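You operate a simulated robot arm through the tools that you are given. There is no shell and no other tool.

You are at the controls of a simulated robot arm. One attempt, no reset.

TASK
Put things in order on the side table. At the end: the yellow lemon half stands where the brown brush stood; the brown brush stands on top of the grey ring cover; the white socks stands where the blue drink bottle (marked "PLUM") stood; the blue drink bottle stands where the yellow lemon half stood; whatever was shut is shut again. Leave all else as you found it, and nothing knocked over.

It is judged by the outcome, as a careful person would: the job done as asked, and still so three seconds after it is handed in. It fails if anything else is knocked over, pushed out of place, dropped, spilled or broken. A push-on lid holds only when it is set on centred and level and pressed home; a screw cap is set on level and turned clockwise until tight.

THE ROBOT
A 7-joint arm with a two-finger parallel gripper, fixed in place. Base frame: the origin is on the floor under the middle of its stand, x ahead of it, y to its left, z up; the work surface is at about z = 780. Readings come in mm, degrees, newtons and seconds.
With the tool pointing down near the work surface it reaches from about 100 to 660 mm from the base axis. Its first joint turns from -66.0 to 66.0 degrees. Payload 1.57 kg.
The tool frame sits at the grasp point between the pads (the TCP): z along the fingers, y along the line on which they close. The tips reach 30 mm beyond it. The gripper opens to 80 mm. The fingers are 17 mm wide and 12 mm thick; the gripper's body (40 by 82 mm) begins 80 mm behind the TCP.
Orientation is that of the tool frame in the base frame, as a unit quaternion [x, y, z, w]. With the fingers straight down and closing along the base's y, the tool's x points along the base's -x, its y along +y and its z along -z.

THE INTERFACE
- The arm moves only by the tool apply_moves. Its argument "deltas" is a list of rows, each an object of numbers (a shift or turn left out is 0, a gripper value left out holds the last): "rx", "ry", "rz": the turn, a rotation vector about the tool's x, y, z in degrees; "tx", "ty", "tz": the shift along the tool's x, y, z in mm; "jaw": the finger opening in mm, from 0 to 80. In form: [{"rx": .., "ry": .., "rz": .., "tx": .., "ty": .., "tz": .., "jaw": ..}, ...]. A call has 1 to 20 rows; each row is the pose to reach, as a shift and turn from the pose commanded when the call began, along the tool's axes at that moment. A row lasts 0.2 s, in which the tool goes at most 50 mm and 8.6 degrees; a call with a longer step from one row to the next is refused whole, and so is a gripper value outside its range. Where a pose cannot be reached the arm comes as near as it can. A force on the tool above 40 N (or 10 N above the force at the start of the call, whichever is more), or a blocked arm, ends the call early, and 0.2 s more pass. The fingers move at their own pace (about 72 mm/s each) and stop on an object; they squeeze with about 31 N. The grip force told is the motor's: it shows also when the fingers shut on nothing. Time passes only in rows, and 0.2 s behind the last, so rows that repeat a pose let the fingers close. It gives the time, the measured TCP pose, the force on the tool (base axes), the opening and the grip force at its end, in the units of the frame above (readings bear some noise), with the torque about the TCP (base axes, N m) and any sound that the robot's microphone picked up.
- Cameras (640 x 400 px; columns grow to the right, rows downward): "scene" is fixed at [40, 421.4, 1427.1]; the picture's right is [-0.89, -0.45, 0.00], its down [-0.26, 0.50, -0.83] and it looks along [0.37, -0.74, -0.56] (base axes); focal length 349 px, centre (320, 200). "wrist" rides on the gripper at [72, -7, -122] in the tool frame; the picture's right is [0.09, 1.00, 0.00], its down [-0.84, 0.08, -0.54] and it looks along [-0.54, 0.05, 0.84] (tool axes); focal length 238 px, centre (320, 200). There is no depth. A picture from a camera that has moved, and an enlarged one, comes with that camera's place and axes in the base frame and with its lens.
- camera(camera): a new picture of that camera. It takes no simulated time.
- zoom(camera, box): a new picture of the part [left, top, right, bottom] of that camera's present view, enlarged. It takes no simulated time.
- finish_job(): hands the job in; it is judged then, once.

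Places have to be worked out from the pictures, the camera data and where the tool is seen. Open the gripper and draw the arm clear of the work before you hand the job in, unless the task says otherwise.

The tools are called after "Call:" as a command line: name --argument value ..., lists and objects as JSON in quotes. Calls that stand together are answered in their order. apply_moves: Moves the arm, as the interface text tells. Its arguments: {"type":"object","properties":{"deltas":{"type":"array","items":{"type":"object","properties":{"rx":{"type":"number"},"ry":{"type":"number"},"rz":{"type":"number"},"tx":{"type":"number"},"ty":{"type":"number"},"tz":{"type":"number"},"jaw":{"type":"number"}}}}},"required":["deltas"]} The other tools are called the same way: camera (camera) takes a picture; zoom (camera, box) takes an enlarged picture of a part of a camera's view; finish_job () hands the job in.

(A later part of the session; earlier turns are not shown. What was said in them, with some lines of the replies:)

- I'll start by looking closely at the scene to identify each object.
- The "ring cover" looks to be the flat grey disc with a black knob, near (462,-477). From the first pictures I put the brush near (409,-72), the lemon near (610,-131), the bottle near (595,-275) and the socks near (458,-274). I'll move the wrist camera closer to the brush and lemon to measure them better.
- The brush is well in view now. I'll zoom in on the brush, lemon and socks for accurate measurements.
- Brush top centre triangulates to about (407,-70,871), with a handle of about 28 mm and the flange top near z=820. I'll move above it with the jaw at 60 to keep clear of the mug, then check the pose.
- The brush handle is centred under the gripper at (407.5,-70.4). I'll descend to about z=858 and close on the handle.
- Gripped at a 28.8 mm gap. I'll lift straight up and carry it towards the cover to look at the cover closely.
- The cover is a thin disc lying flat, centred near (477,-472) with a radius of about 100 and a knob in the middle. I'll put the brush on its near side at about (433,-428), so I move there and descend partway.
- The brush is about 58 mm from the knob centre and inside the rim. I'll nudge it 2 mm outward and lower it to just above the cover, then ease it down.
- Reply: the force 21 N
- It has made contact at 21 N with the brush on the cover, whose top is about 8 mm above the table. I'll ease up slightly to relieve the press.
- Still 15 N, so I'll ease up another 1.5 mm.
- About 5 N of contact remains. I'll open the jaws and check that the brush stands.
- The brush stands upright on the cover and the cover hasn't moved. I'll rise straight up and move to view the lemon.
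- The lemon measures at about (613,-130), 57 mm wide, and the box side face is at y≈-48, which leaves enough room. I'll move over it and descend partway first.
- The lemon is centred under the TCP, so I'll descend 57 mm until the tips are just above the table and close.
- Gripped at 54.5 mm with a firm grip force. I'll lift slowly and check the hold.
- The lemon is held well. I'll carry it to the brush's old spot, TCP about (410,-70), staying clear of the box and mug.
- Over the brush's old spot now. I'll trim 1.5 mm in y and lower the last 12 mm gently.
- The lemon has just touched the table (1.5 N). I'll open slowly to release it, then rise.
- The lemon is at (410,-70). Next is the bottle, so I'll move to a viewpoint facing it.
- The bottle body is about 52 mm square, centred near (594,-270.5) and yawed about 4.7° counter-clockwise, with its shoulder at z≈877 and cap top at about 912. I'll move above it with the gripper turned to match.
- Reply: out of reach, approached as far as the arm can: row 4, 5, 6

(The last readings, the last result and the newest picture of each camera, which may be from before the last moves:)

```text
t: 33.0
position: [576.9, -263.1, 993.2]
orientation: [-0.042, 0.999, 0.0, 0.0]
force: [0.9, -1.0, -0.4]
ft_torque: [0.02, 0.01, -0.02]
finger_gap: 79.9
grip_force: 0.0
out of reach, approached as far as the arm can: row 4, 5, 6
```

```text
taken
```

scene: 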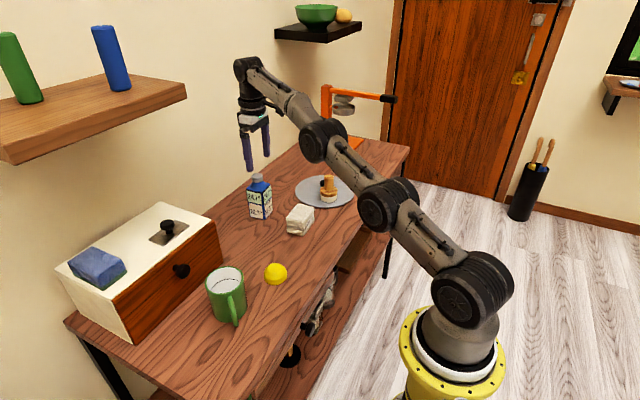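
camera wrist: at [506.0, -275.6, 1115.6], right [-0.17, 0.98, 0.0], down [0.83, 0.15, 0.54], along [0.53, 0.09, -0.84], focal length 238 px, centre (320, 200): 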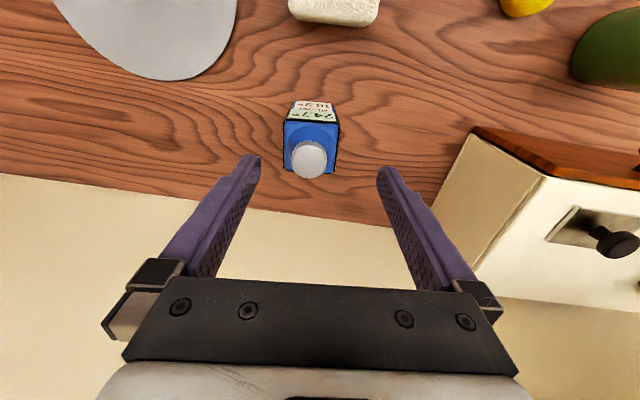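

The arm can't reach that far at z≈1000. Since the fingers straddle the bottle with about 14 mm to spare per side, I'll back off, go lower to z≈900 and approach it from the front at that height.

Call:
apply_moves --deltas '[{"tx": 30}, {"tx": 60, "tz": 15}, {"tx": 60, "tz": 45}, {"tx": 60, "tz": 75}, {"tx": 60, "tz": 100}, {"tx": 60, "tz": 100}, {"tx": 60, "tz": 100}]'

Call:
camera --camera "wrist"

Call:
zoom --camera "scene" --box '[200, 130, 340, 250]'

```text
t: 34.6
position: [517.1, -269.9, 892.4]
orientation: [-0.041, 0.999, 0.0, 0.0]
force: [-0.3, 0.3, -0.6]
ft_torque: [-0.01, -0.04, 0.02]
finger_gap: 80.2
grip_force: 0.0
```

```text
taken
camera wrist: at [444.9, -282.1, 1015.0], right [-0.17, 0.98, 0.0], down [0.83, 0.15, 0.54], along [0.53, 0.09, -0.84], focal length 238 px, centre (320, 200)
```

wrist: 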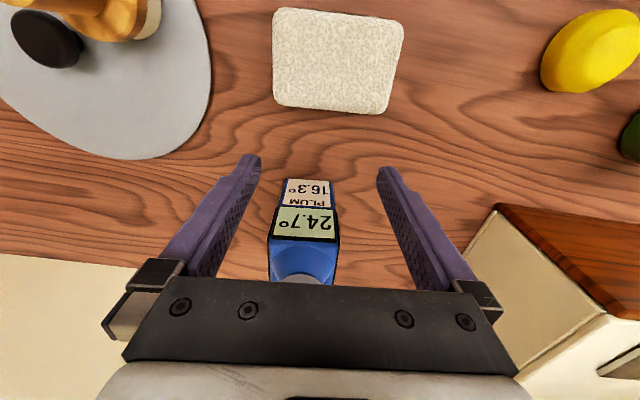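

```text
3.33 times, centred on (270, 190) of scene
camera zoom: at [40.0, 421.4, 1427.1], right [-0.89, -0.45, 0.0], down [-0.26, 0.5, -0.83], along [0.37, -0.74, -0.56], focal length 1164 px, centre (487, 233)
```

zoom: 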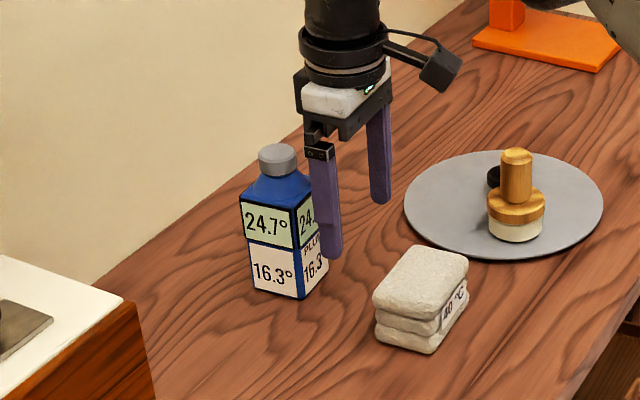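

The pose is now about (517,-269.7,892). I'll zoom in to fix the bottle's lateral offset before moving in.

Call:
zoom --camera "wrist" --box '[240, 160, 400, 290]'

```text
3.08 times, centred on (320, 225) of wrist
camera zoom: at [444.9, -282.1, 1015.0], right [-0.17, 0.98, 0.0], down [0.83, 0.15, 0.54], along [0.53, 0.09, -0.84], focal length 733 px, centre (320, 123)
```

zoom: 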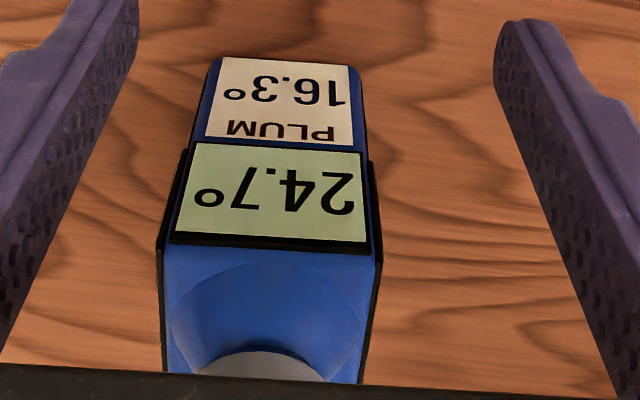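

From this view the bottle centre is about (595,-271), so the gripper needs a 7.6 mm lateral shift. I'll apply that, move forward with the fingers straddling the bottle, then descend to z≈846.

Call:
apply_moves --deltas '[{"ty": -4}, {"ty": -7.6}, {"ty": -7.6, "tx": -20}, {"ty": -7.6, "tx": -40}, {"ty": -7.6, "tx": -58}, {"ty": -7.6, "tx": -70}, {"ty": -7.6, "tx": -74}, {"ty": -7.6, "tx": -74}]'

Call:
camera --camera "wrist"

Call:
zoom --camera "scene" --box '[200, 130, 340, 250]'

```text
t: 36.4
position: [590.4, -269.8, 894.6]
orientation: [-0.041, 0.999, 0.001, 0.0]
force: [0.2, 0.2, 0.1]
ft_torque: [0.03, 0.01, -0.01]
finger_gap: 79.9
grip_force: 0.1
```

```text
taken
camera wrist: at [520.8, -281.8, 1016.0], right [-0.17, 0.98, 0.0], down [0.83, 0.15, 0.54], along [0.53, 0.09, -0.84], focal length 238 px, centre (320, 200)
```

wrist: 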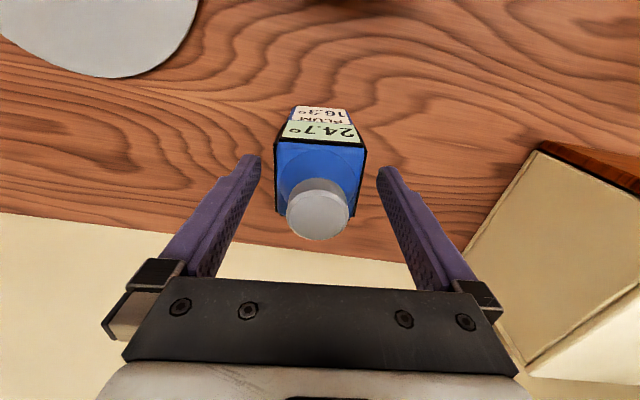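

```text
3.33 times, centred on (270, 190) of scene
camera zoom: at [40.0, 421.4, 1427.1], right [-0.89, -0.45, 0.0], down [-0.26, 0.5, -0.83], along [0.37, -0.74, -0.56], focal length 1164 px, centre (487, 233)
```

zoom: 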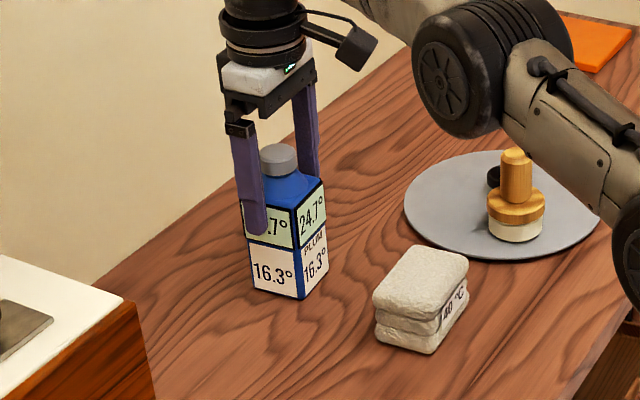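

The cap sits centred between the fingers with clearance on both sides. I'll descend 47 mm and close on the bottle body.

Call:
apply_moves --deltas '[{"tz": 15}, {"tz": 30}, {"tz": 42}, {"tz": 47}, {"tz": 47}, {"tz": 47, "jaw": 65}, {"tz": 47, "jaw": 55}, {"tz": 47, "jaw": 40}, {"tz": 47, "jaw": 40}, {"tz": 47, "jaw": 40}]'

Call:
camera --camera "wrist"

Call:
zoom --camera "scene" --box '[200, 130, 340, 250]'

```text
t: 38.6
position: [592.9, -269.8, 845.9]
orientation: [-0.041, 0.999, 0.0, 0.0]
force: [0.0, -0.5, 0.1]
ft_torque: [-0.03, 0.03, 0.02]
finger_gap: 53.7
grip_force: 30.6
```

```text
taken
camera wrist: at [520.9, -282.8, 968.5], right [-0.17, 0.98, 0.0], down [0.83, 0.15, 0.54], along [0.53, 0.09, -0.84], focal length 238 px, centre (320, 200)
```

wrist: 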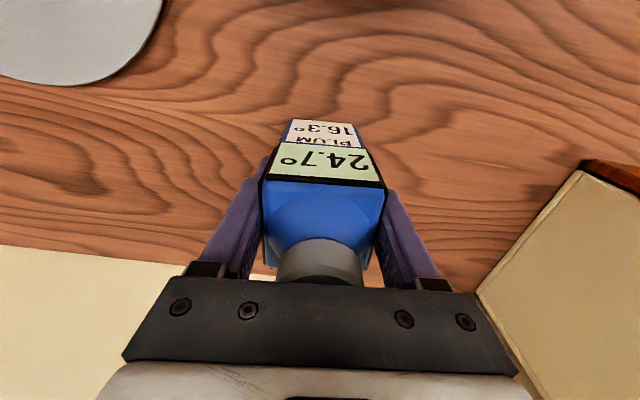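

```text
3.33 times, centred on (270, 190) of scene
camera zoom: at [40.0, 421.4, 1427.1], right [-0.89, -0.45, 0.0], down [-0.26, 0.5, -0.83], along [0.37, -0.74, -0.56], focal length 1164 px, centre (487, 233)
```

zoom: 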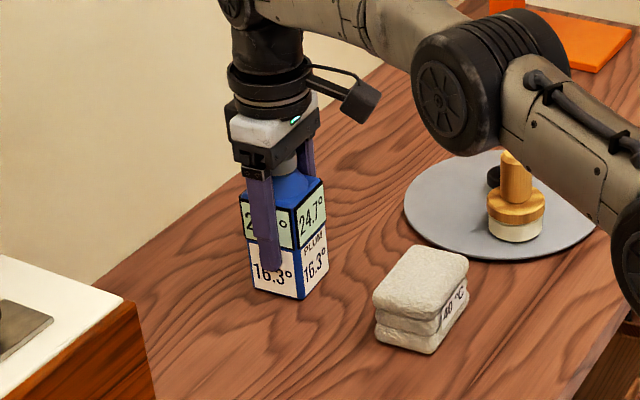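

Held at a 53.7 mm gap. I'll lift 30 mm straight up and check before carrying.

Call:
apply_moves --deltas '[{"tz": -5}, {"tz": -12}, {"tz": -22}, {"tz": -30}, {"tz": -30}]'

Call:
zoom --camera "scene" --box '[200, 130, 340, 250]'

```text
t: 39.8
position: [593.4, -270.1, 876.7]
orientation: [-0.041, 0.999, 0.0, 0.001]
force: [-0.2, 0.4, -2.3]
ft_torque: [-0.02, 0.01, 0.01]
finger_gap: 53.7
grip_force: 31.2
```

```text
3.33 times, centred on (270, 190) of scene
camera zoom: at [40.1, 421.4, 1427.1], right [-0.89, -0.45, 0.0], down [-0.26, 0.5, -0.83], along [0.37, -0.74, -0.56], focal length 1164 px, centre (487, 233)
```

zoom: 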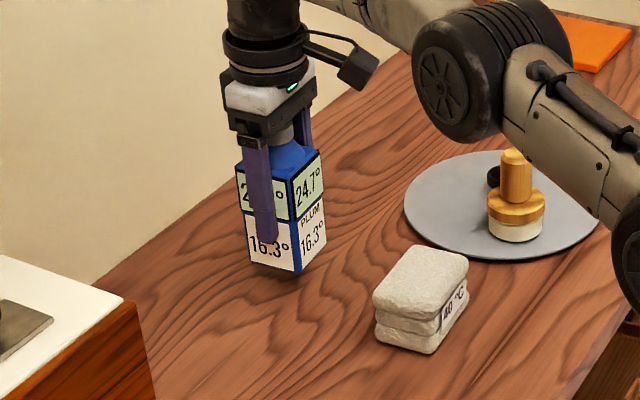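

The lift is secure. I'll carry the bottle to the lemon's old spot, TCP about (611,-130), and lower to a few mm above the table.

Call:
apply_moves --deltas '[{"tx": -4, "ty": 20}, {"tx": -10, "ty": 48}, {"tx": -16, "ty": 76}, {"tx": -22, "ty": 104}, {"tx": -27, "ty": 126}, {"tx": -29, "ty": 138}, {"tx": -29, "ty": 138}, {"tx": -29, "ty": 138, "tz": 12}, {"tx": -29, "ty": 138, "tz": 22}, {"tx": -29, "ty": 138, "tz": 26}, {"tx": -29, "ty": 138, "tz": 26}]'

Call:
camera --camera "wrist"

Call:
zoom --camera "scene" --box '[160, 150, 300, 270]'

```text
t: 42.2
position: [609.4, -129.3, 850.6]
orientation: [-0.04, 0.999, -0.001, 0.0]
force: [-0.8, 0.2, -2.3]
ft_torque: [-0.03, 0.02, -0.04]
finger_gap: 53.8
grip_force: 30.9
```

```text
taken
camera wrist: at [538.3, -141.5, 972.8], right [-0.17, 0.98, 0.0], down [0.83, 0.15, 0.54], along [0.53, 0.09, -0.84], focal length 238 px, centre (320, 200)
```

wrist: 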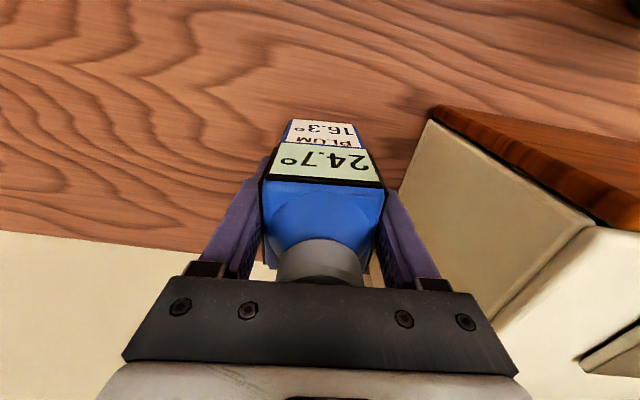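

```text
3.33 times, centred on (230, 210) of scene
camera zoom: at [40.1, 421.4, 1427.1], right [-0.89, -0.45, 0.0], down [-0.26, 0.5, -0.83], along [0.37, -0.74, -0.56], focal length 1164 px, centre (620, 167)
```

zoom: 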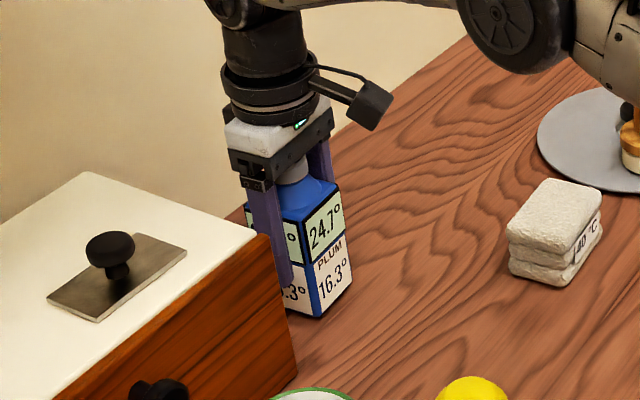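

Positioned over the lemon's old spot, about 4 mm above the table. Lowering the last bit.

Call:
apply_moves --deltas '[{"tz": 2}, {"tz": 3.5}, {"tz": 4}, {"tz": 4}]'

```text
t: 43.2
position: [610.2, -129.8, 846.2]
orientation: [-0.041, 0.999, 0.0, 0.001]
force: [-0.8, 0.3, -1.8]
ft_torque: [0.02, 0.01, 0.01]
finger_gap: 53.7
grip_force: 30.5
```

Call:
apply_moves --deltas '[{"tz": 0.7}, {"tz": 0.7}]'

```text
t: 43.8
position: [609.5, -129.5, 845.8]
orientation: [-0.041, 0.999, -0.001, 0.0]
force: [-0.9, 0.8, 1.0]
ft_torque: [0.06, 0.15, 0.03]
finger_gap: 54.1
grip_force: 31.5
```

The bottle has touched down. I'll open gently and rise straight up.

Call:
apply_moves --deltas '[{"jaw": 57}, {"jaw": 64}, {"jaw": 72}, {"jaw": 78}, {"jaw": 78}, {"jaw": 78, "tz": -10}, {"jaw": 78, "tz": -30}, {"jaw": 78, "tz": -60}, {"jaw": 78, "tz": -95}, {"jaw": 78, "tz": -120}, {"jaw": 78, "tz": -120}]'

Call:
camera --camera "wrist"

Call:
zoom --camera "scene" --box '[160, 130, 340, 290]'

```text
t: 46.2
position: [610.3, -128.7, 967.2]
orientation: [-0.041, 0.999, 0.0, 0.0]
force: [0.3, 0.6, 0.4]
ft_torque: [-0.01, 0.01, 0.01]
finger_gap: 77.7
grip_force: 0.0
```

```text
taken
camera wrist: at [538.5, -141.7, 1089.2], right [-0.17, 0.98, 0.0], down [0.83, 0.15, 0.54], along [0.53, 0.09, -0.84], focal length 238 px, centre (320, 200)
```

wrist: 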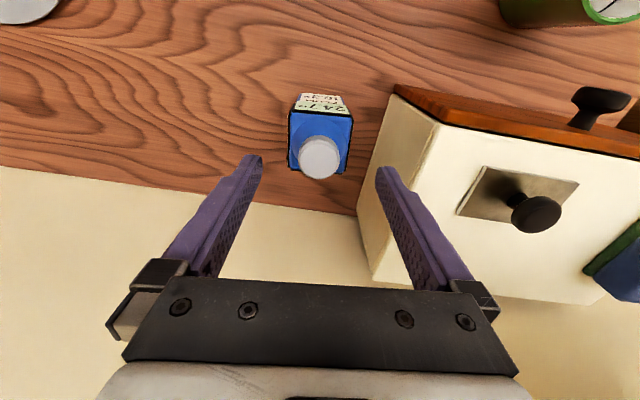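

```text
2.50 times, centred on (250, 210) of scene
camera zoom: at [40.0, 421.4, 1427.1], right [-0.89, -0.45, 0.0], down [-0.26, 0.5, -0.83], along [0.37, -0.74, -0.56], focal length 873 px, centre (495, 175)
```

zoom: 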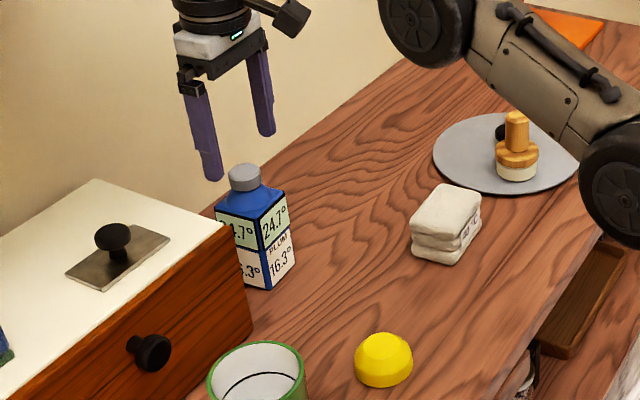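

The bottle stands upright at about (611,-130). The socks come next: they look about 79 mm long in y but only 56 mm in x, so I'll need to grip them along x. First a closer view of them.

Call:
apply_moves --deltas '[{"tx": 25, "ty": -10, "tz": -20}, {"tx": 60, "ty": -30, "tz": -33}, {"tx": 95, "ty": -50, "tz": -33}, {"tx": 130, "ty": -72, "tz": -33}, {"tx": 165, "ty": -94, "tz": -33}, {"tx": 200, "ty": -114, "tz": -33}, {"tx": 221, "ty": -124, "tz": -33}, {"tx": 221, "ty": -124, "tz": -33}]'

Call:
camera --camera "wrist"

Call:
zoom --camera "wrist" --box '[250, 90, 390, 210]'

Call:
zoom --camera "scene" --box '[250, 180, 350, 260]'

```text
t: 48.0
position: [398.1, -271.6, 1000.8]
orientation: [-0.041, 0.999, 0.0, 0.0]
force: [-0.8, 0.1, 0.0]
ft_torque: [-0.01, 0.04, 0.01]
finger_gap: 77.9
grip_force: 0.0
```

```text
taken
camera wrist: at [327.3, -284.6, 1122.5], right [-0.17, 0.98, 0.0], down [0.83, 0.15, 0.54], along [0.53, 0.09, -0.84], focal length 238 px, centre (320, 200)
```

wrist: 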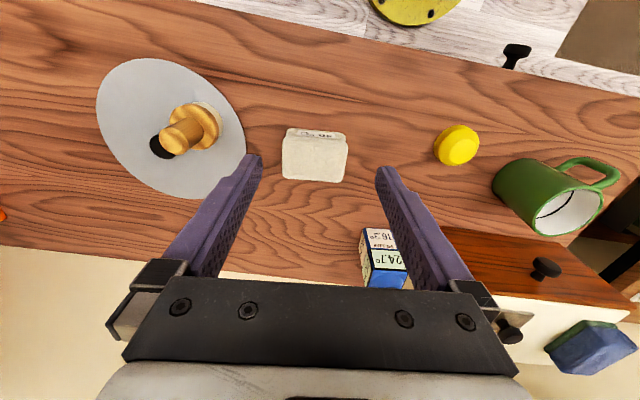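

```text
3.33 times, centred on (320, 150) of wrist
camera zoom: at [327.3, -284.6, 1122.5], right [-0.17, 0.98, 0.0], down [0.83, 0.15, 0.54], along [0.53, 0.09, -0.84], focal length 794 px, centre (320, 367)
```

zoom: 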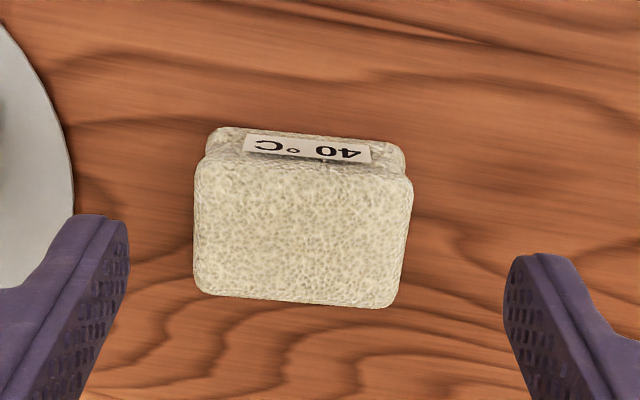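

```text
5.00 times, centred on (300, 220) of scene
camera zoom: at [40.0, 421.4, 1427.1], right [-0.89, -0.45, 0.0], down [-0.26, 0.5, -0.83], along [0.37, -0.74, -0.56], focal length 1746 px, centre (420, 100)
```

zoom: 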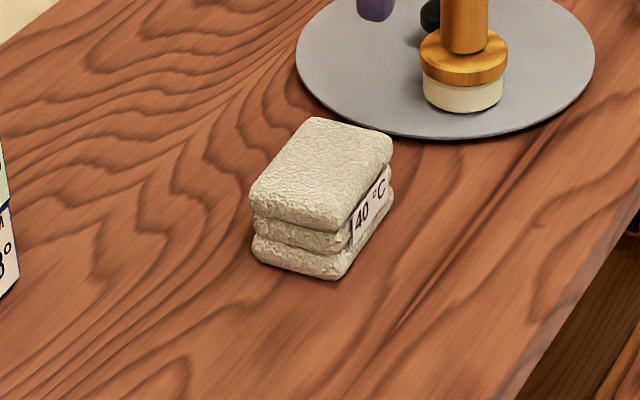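

The socks are centred at about (456.5,-271.5), roughly 55 mm in x by 81 mm in y and 42 mm high, yawed 4.7°. I'll turn the gripper 90° to close along x, moving above them at z=1000.

Call:
apply_moves --deltas '[{"rz": 7.5, "tx": -5, "ty": -0.4, "jaw": 80}, {"rz": 15, "tx": -10, "ty": -0.8}, {"rz": 22.5, "tx": -15, "ty": -1.2}, {"rz": 30, "tx": -20, "ty": -1.6}, {"rz": 37.5, "tx": -25, "ty": -2}, {"rz": 45, "tx": -30, "ty": -2.4}, {"rz": 52.5, "tx": -35, "ty": -2.8}, {"rz": 60, "tx": -40, "ty": -3.2}, {"rz": 67.5, "tx": -45, "ty": -3.7}, {"rz": 75, "tx": -50, "ty": -4.1}, {"rz": 82.5, "tx": -55, "ty": -4.5}, {"rz": 90, "tx": -57.8, "ty": -4.75}, {"rz": 90, "tx": -57.8, "ty": -4.75}]'

Call:
camera --camera "wrist"

Call:
camera --camera "scene"

```text
t: 50.8
position: [457.0, -272.6, 998.6]
orientation: [0.679, 0.734, 0.0, -0.001]
force: [-0.2, -0.1, 0.0]
ft_torque: [-0.02, 0.03, 0.0]
finger_gap: 79.8
grip_force: 0.2
```

```text
taken
camera wrist: at [444.5, -201.2, 1120.9], right [0.99, 0.17, 0.0], down [0.14, -0.83, 0.54], along [0.09, -0.53, -0.84], focal length 238 px, centre (320, 200)
```

wrist: 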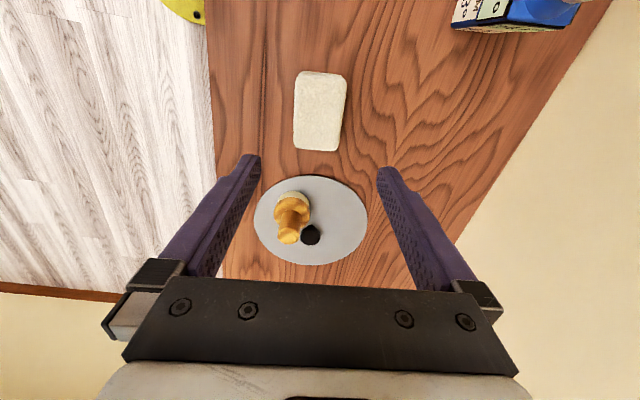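

```text
taken
```

scene: 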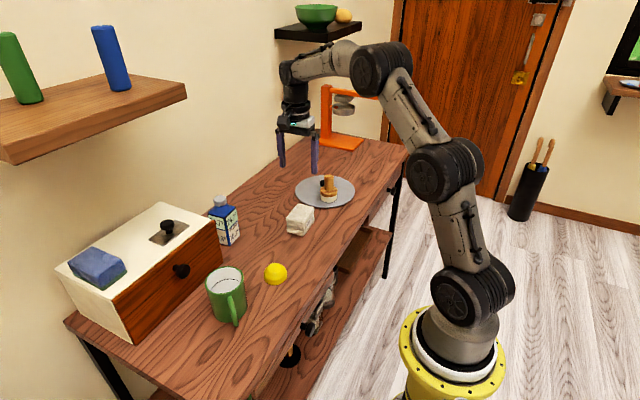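

Call:
zoom --camera "wrist" --box '[260, 50, 380, 170]'

```text
3.33 times, centred on (320, 110) of wrist
camera zoom: at [444.5, -201.2, 1120.9], right [0.99, 0.17, 0.0], down [0.14, -0.83, 0.54], along [0.09, -0.53, -0.84], focal length 794 px, centre (320, 500)
```

zoom: 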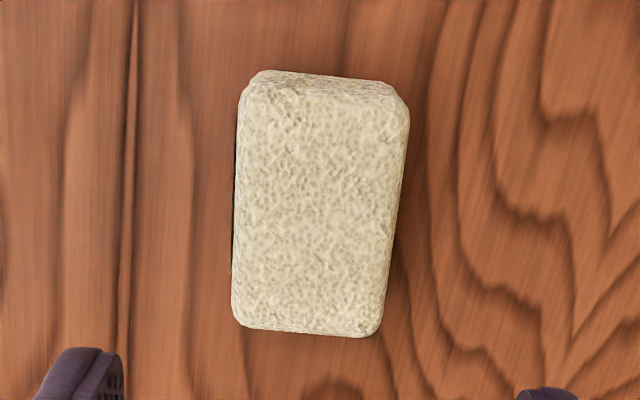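

The socks' x centre is at about 455 and the gripper is at 457, so I'll trim 1.5 mm and descend until the tips are just above the socks' top, then check alignment.

Call:
apply_moves --deltas '[{"tx": 1, "ty": -1.5, "tz": 35}, {"tx": 1, "ty": -1.5, "tz": 70}, {"tx": 1, "ty": -1.5, "tz": 105}, {"tx": 1, "ty": -1.5, "tz": 130}, {"tx": 1, "ty": -1.5, "tz": 142}, {"tx": 1, "ty": -1.5, "tz": 142}]'

Call:
camera --camera "wrist"

Call:
zoom --camera "scene" --box '[240, 140, 360, 250]'

```text
t: 52.2
position: [456.3, -269.6, 858.3]
orientation: [0.678, 0.735, 0.0, 0.0]
force: [0.4, 0.5, 0.0]
ft_torque: [-0.02, -0.02, 0.01]
finger_gap: 79.9
grip_force: 0.0
```

```text
taken
camera wrist: at [442.7, -199.4, 979.8], right [0.98, 0.17, 0.0], down [0.15, -0.83, 0.54], along [0.09, -0.53, -0.84], focal length 238 px, centre (320, 200)
```

wrist: 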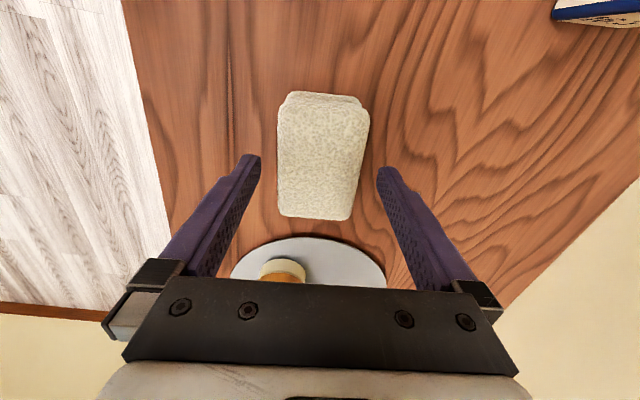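

```text
3.64 times, centred on (300, 195) of scene
camera zoom: at [40.0, 421.4, 1427.1], right [-0.89, -0.45, 0.0], down [-0.26, 0.5, -0.83], along [0.37, -0.74, -0.56], focal length 1270 px, centre (393, 218)
```

zoom: 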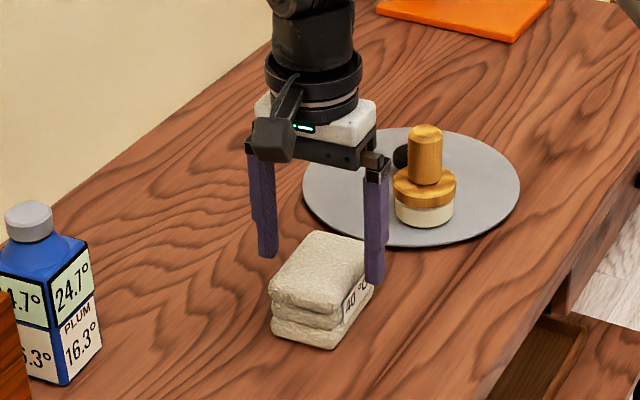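

Well centred between the fingers. I'll descend 45 mm and close on the socks.

Call:
apply_moves --deltas '[{"tz": 15}, {"tz": 30}, {"tz": 40}, {"tz": 45}, {"tz": 45}, {"tz": 45, "jaw": 65}, {"tz": 45, "jaw": 55}, {"tz": 45, "jaw": 40}, {"tz": 45, "jaw": 40}, {"tz": 45, "jaw": 40}]'

Call:
camera --camera "wrist"

Call:
zoom --camera "scene" --box '[240, 140, 360, 250]'

```text
t: 54.4
position: [455.4, -271.4, 812.4]
orientation: [0.677, 0.736, 0.001, 0.0]
force: [-0.4, -0.6, -0.4]
ft_torque: [0.01, 0.0, -0.02]
finger_gap: 57.4
grip_force: 31.2
```

```text
taken
camera wrist: at [442.9, -199.8, 934.0], right [0.98, 0.17, 0.0], down [0.15, -0.83, 0.54], along [0.09, -0.53, -0.84], focal length 238 px, centre (320, 200)
```

wrist: 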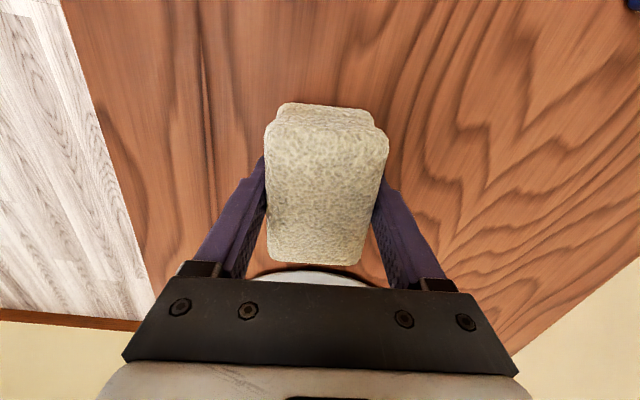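

```text
3.64 times, centred on (300, 195) of scene
camera zoom: at [40.0, 421.4, 1427.1], right [-0.89, -0.45, 0.0], down [-0.26, 0.5, -0.83], along [0.37, -0.74, -0.56], focal length 1270 px, centre (393, 218)
```

zoom: 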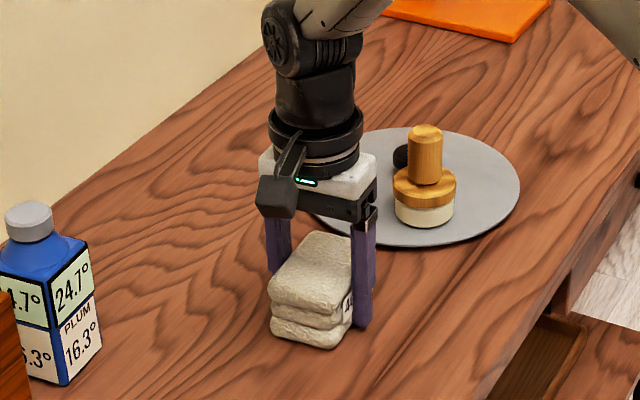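

Gripped at 57.4 mm. I'll lift 30 mm and check the hold.

Call:
apply_moves --deltas '[{"tz": -5}, {"tz": -12}, {"tz": -22}, {"tz": -30}, {"tz": -30}]'

Call:
zoom --camera "scene" --box '[240, 140, 360, 250]'

```text
t: 55.6
position: [455.9, -269.4, 841.0]
orientation: [0.677, 0.736, 0.0, 0.0]
force: [-0.4, -0.4, -1.4]
ft_torque: [-0.02, -0.02, 0.02]
finger_gap: 57.3
grip_force: 31.0
```

```text
3.64 times, centred on (300, 195) of scene
camera zoom: at [40.0, 421.4, 1427.1], right [-0.89, -0.45, 0.0], down [-0.26, 0.5, -0.83], along [0.37, -0.74, -0.56], focal length 1270 px, centre (393, 218)
```

zoom: 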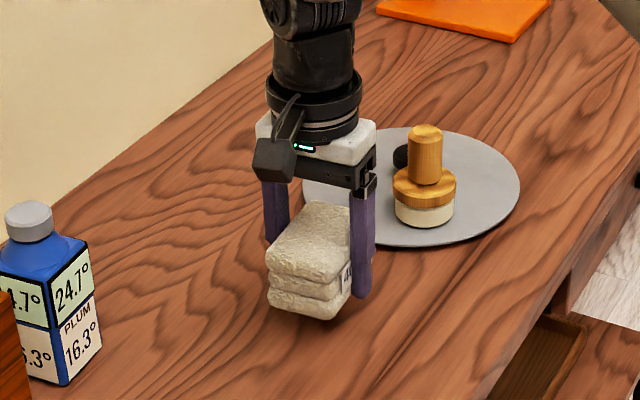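

The socks are held as one piece. I'll carry them forward to the bottle's old spot at about (595,-271), keeping 30 mm of height.

Call:
apply_moves --deltas '[{"tx": -2, "ty": 20}, {"tx": -4, "ty": 50}, {"tx": -6.5, "ty": 80}, {"tx": -9, "ty": 110}, {"tx": -10.5, "ty": 130}, {"tx": -11.2, "ty": 139}, {"tx": -11.2, "ty": 139}, {"tx": -11.2, "ty": 139}]'

Call:
camera --camera "wrist"

Call:
zoom --camera "scene" --box '[180, 130, 340, 260]'

```text
t: 57.4
position: [593.9, -270.5, 841.0]
orientation: [0.677, 0.736, 0.0, 0.001]
force: [0.0, -0.7, -1.2]
ft_torque: [-0.03, -0.02, 0.0]
finger_gap: 57.6
grip_force: 31.1
```

```text
taken
camera wrist: at [582.1, -199.8, 963.9], right [0.98, 0.17, 0.0], down [0.15, -0.83, 0.54], along [0.09, -0.53, -0.84], focal length 238 px, centre (320, 200)
```

wrist: 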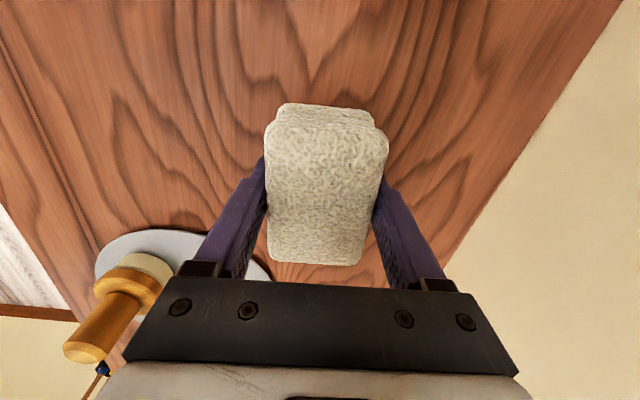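

```text
3.08 times, centred on (260, 195) of scene
camera zoom: at [40.0, 421.4, 1427.1], right [-0.89, -0.45, 0.0], down [-0.26, 0.5, -0.83], along [0.37, -0.74, -0.56], focal length 1074 px, centre (505, 215)
```

zoom: 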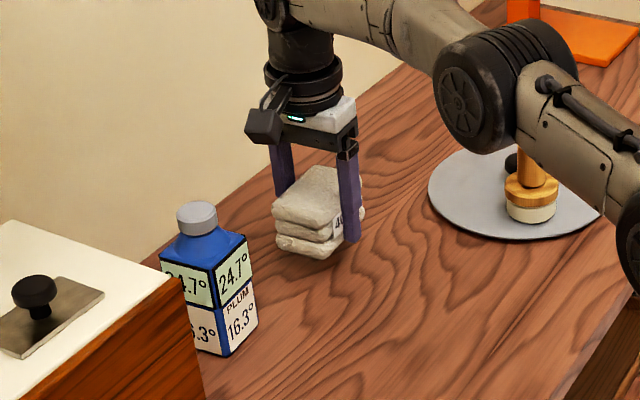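

Reached the spot. Lowering the socks gently onto the table.

Call:
apply_moves --deltas '[{"tz": 10}, {"tz": 20}, {"tz": 26}, {"tz": 29}, {"tz": 29.7}, {"tz": 29.7}]'

```text
t: 58.8
position: [596.1, -271.4, 811.9]
orientation: [0.677, 0.736, 0.0, 0.0]
force: [-0.2, -0.1, -0.5]
ft_torque: [-0.01, 0.01, 0.01]
finger_gap: 57.4
grip_force: 31.1
```

Call:
apply_moves --deltas '[{"tz": 0.5}, {"tz": 0.8}, {"tz": 0.8}]'

```text
t: 59.6
position: [595.7, -270.6, 810.8]
orientation: [0.677, 0.736, 0.0, 0.0]
force: [0.3, 0.3, -1.6]
ft_torque: [0.0, 0.01, 0.01]
finger_gap: 57.4
grip_force: 31.2
```

No contact is evident yet, so I'll go down a hair more.

Call:
apply_moves --deltas '[{"tz": 0.5}, {"tz": 0.5}]'

Call:
zoom --camera "scene" --box '[210, 160, 310, 240]'

```text
t: 60.2
position: [595.4, -270.3, 812.0]
orientation: [0.677, 0.736, 0.001, 0.0]
force: [-0.6, -0.9, -0.4]
ft_torque: [-0.01, 0.04, 0.02]
finger_gap: 57.8
grip_force: 31.2
```

```text
5.00 times, centred on (260, 200) of scene
camera zoom: at [40.0, 421.4, 1427.1], right [-0.89, -0.45, 0.0], down [-0.26, 0.5, -0.83], along [0.37, -0.74, -0.56], focal length 1746 px, centre (620, 200)
```

zoom: 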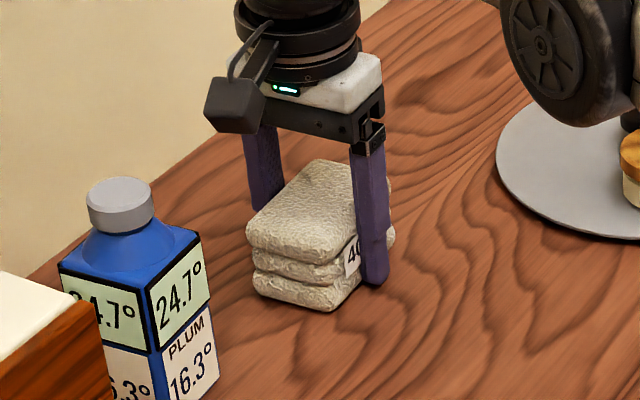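

The socks are at table level, so I'll open and rise straight up.

Call:
apply_moves --deltas '[{"jaw": 61}, {"jaw": 68}, {"jaw": 76}, {"jaw": 80}, {"jaw": 80}, {"jaw": 80, "tz": -10}, {"jaw": 80, "tz": -30}, {"jaw": 80, "tz": -55}, {"jaw": 80, "tz": -75}, {"jaw": 80, "tz": -75}]'

Call:
camera --camera "wrist"

Call:
zoom --camera "scene" --box '[180, 130, 340, 260]'

```text
t: 62.4
position: [595.2, -270.3, 886.5]
orientation: [0.678, 0.735, 0.0, 0.0]
force: [-0.4, 0.0, 0.4]
ft_torque: [-0.03, -0.07, -0.04]
finger_gap: 80.1
grip_force: 0.1
```

```text
taken
camera wrist: at [583.1, -198.9, 1008.9], right [0.98, 0.17, 0.0], down [0.15, -0.83, 0.54], along [0.09, -0.53, -0.84], focal length 238 px, centre (320, 200)
```

wrist: 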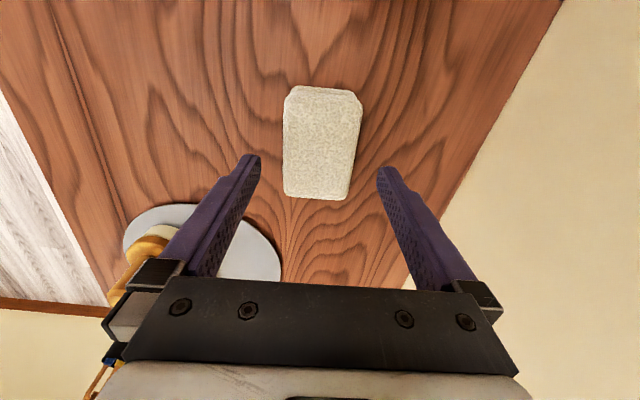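

```text
3.08 times, centred on (260, 195) of scene
camera zoom: at [40.0, 421.4, 1427.1], right [-0.89, -0.45, 0.0], down [-0.26, 0.5, -0.83], along [0.37, -0.74, -0.56], focal length 1074 px, centre (505, 215)
```

zoom: 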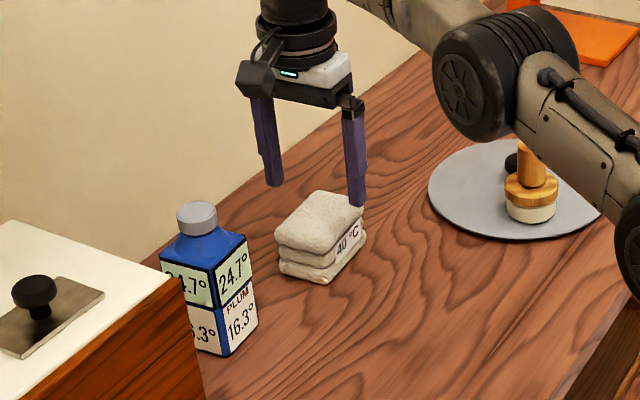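

The socks are placed. I'll draw the arm back and up, clear of the work, and then inspect everything.

Call:
apply_moves --deltas '[{"ty": -20, "tz": -20}, {"ty": -50, "tz": -45}, {"ty": -80, "tz": -75}, {"ty": -110, "tz": -105, "tx": 5}, {"ty": -140, "tz": -135, "tx": 15}, {"ty": -170, "tz": -165, "tx": 30}, {"ty": -200, "tz": -190, "tx": 45}, {"ty": -230, "tz": -210, "tx": 60}, {"ty": -259, "tz": -214, "tx": 77}, {"ty": -259, "tz": -214, "tx": 77}, {"ty": -259, "tz": -214, "tx": 77}]'

Call:
camera --camera "scene"

Call:
camera --camera "wrist"

Call:
zoom --camera "scene" --box '[180, 150, 380, 300]'

```text
t: 64.8
position: [331.0, -215.8, 1097.9]
orientation: [0.677, 0.736, 0.0, 0.0]
force: [0.2, 0.2, -0.4]
ft_torque: [-0.03, 0.0, 0.03]
finger_gap: 80.1
grip_force: 0.1
```

```text
taken
```

scene: 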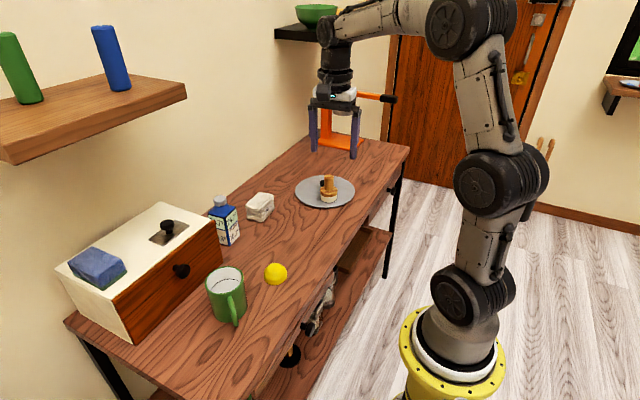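

```text
taken
camera wrist: at [318.9, -145.4, 1220.5], right [0.98, 0.17, 0.0], down [0.15, -0.83, 0.54], along [0.09, -0.53, -0.84], focal length 238 px, centre (320, 200)
```

wrist: 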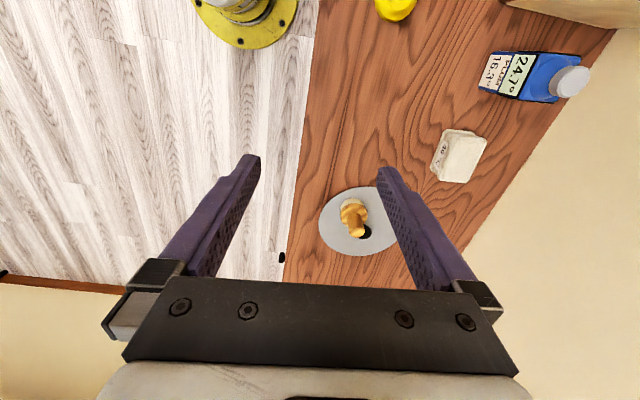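

```text
2.67 times, centred on (280, 225) of scene
camera zoom: at [40.0, 421.4, 1427.1], right [-0.89, -0.45, 0.0], down [-0.26, 0.5, -0.83], along [0.37, -0.74, -0.56], focal length 931 px, centre (427, 133)
```

zoom: 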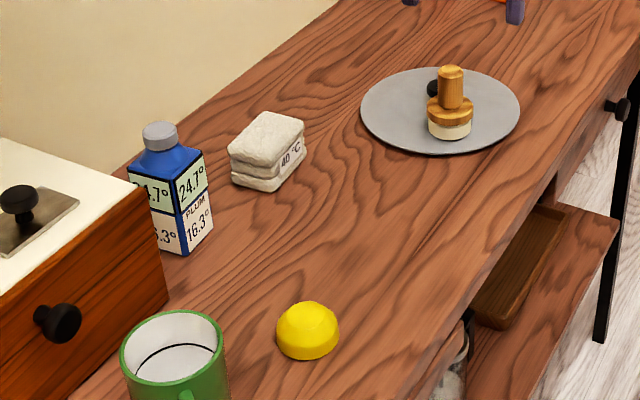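

A last close check before handing in: the lemon is on the brush's old spot, the brush stands on the cover, the bottle is on the lemon's old spot and the socks are on the bottle's old spot. I'll zoom once more on the brush and lemon to confirm they're stable.

Call:
zoom --camera "scene" --box '[280, 160, 370, 220]'

Call:
zoom --camera "scene" --box '[190, 180, 300, 300]'

```text
6.67 times, centred on (325, 190) of scene
camera zoom: at [40.0, 421.4, 1427.1], right [-0.89, -0.45, 0.0], down [-0.26, 0.5, -0.83], along [0.37, -0.74, -0.56], focal length 2328 px, centre (287, 267)
```

zoom: 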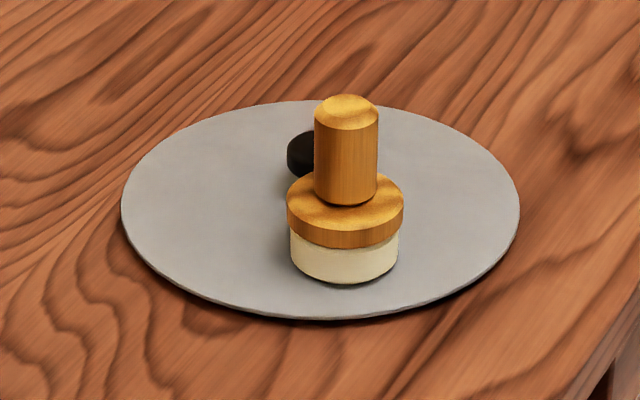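

```text
3.33 times, centred on (245, 240) of scene
camera zoom: at [40.0, 421.4, 1427.1], right [-0.89, -0.45, 0.0], down [-0.26, 0.5, -0.83], along [0.37, -0.74, -0.56], focal length 1164 px, centre (570, 67)
```

zoom: 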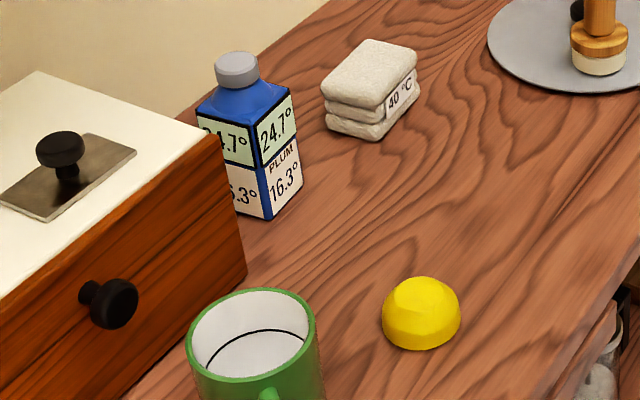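

All four objects are upright and in place, the rest of the scene is undisturbed, nothing was opened, and the gripper is open and clear. I'm handing the job in.

Call:
finish_job

```text
The job is handed in.
```

I moved all four objects to where you asked and handed the job in. In the last pictures everything was standing and nothing else had moved.

| Object | Where it is now | Position (x, y) in mm |
|---|---|---|
| Yellow lemon half | where the brush stood, flat side down | about (410, -70) |
| Brown brush | upright on the grey ring cover | about (432, -426) |
| Blue "PLUM" bottle | where the lemon half stood, cap on | about (611, -130) |
| White socks | where the bottle stood | about (595, -271) |

- **Ring cover:** I took this to be the flat grey disc with the black knob. The knob is in the middle, so the brush stands beside it, about 60 mm from the centre.
- **Things that were shut:** I opened nothing, so nothing needed shutting again.
- **Arm:** it is drawn back clear of the table with the gripper open.
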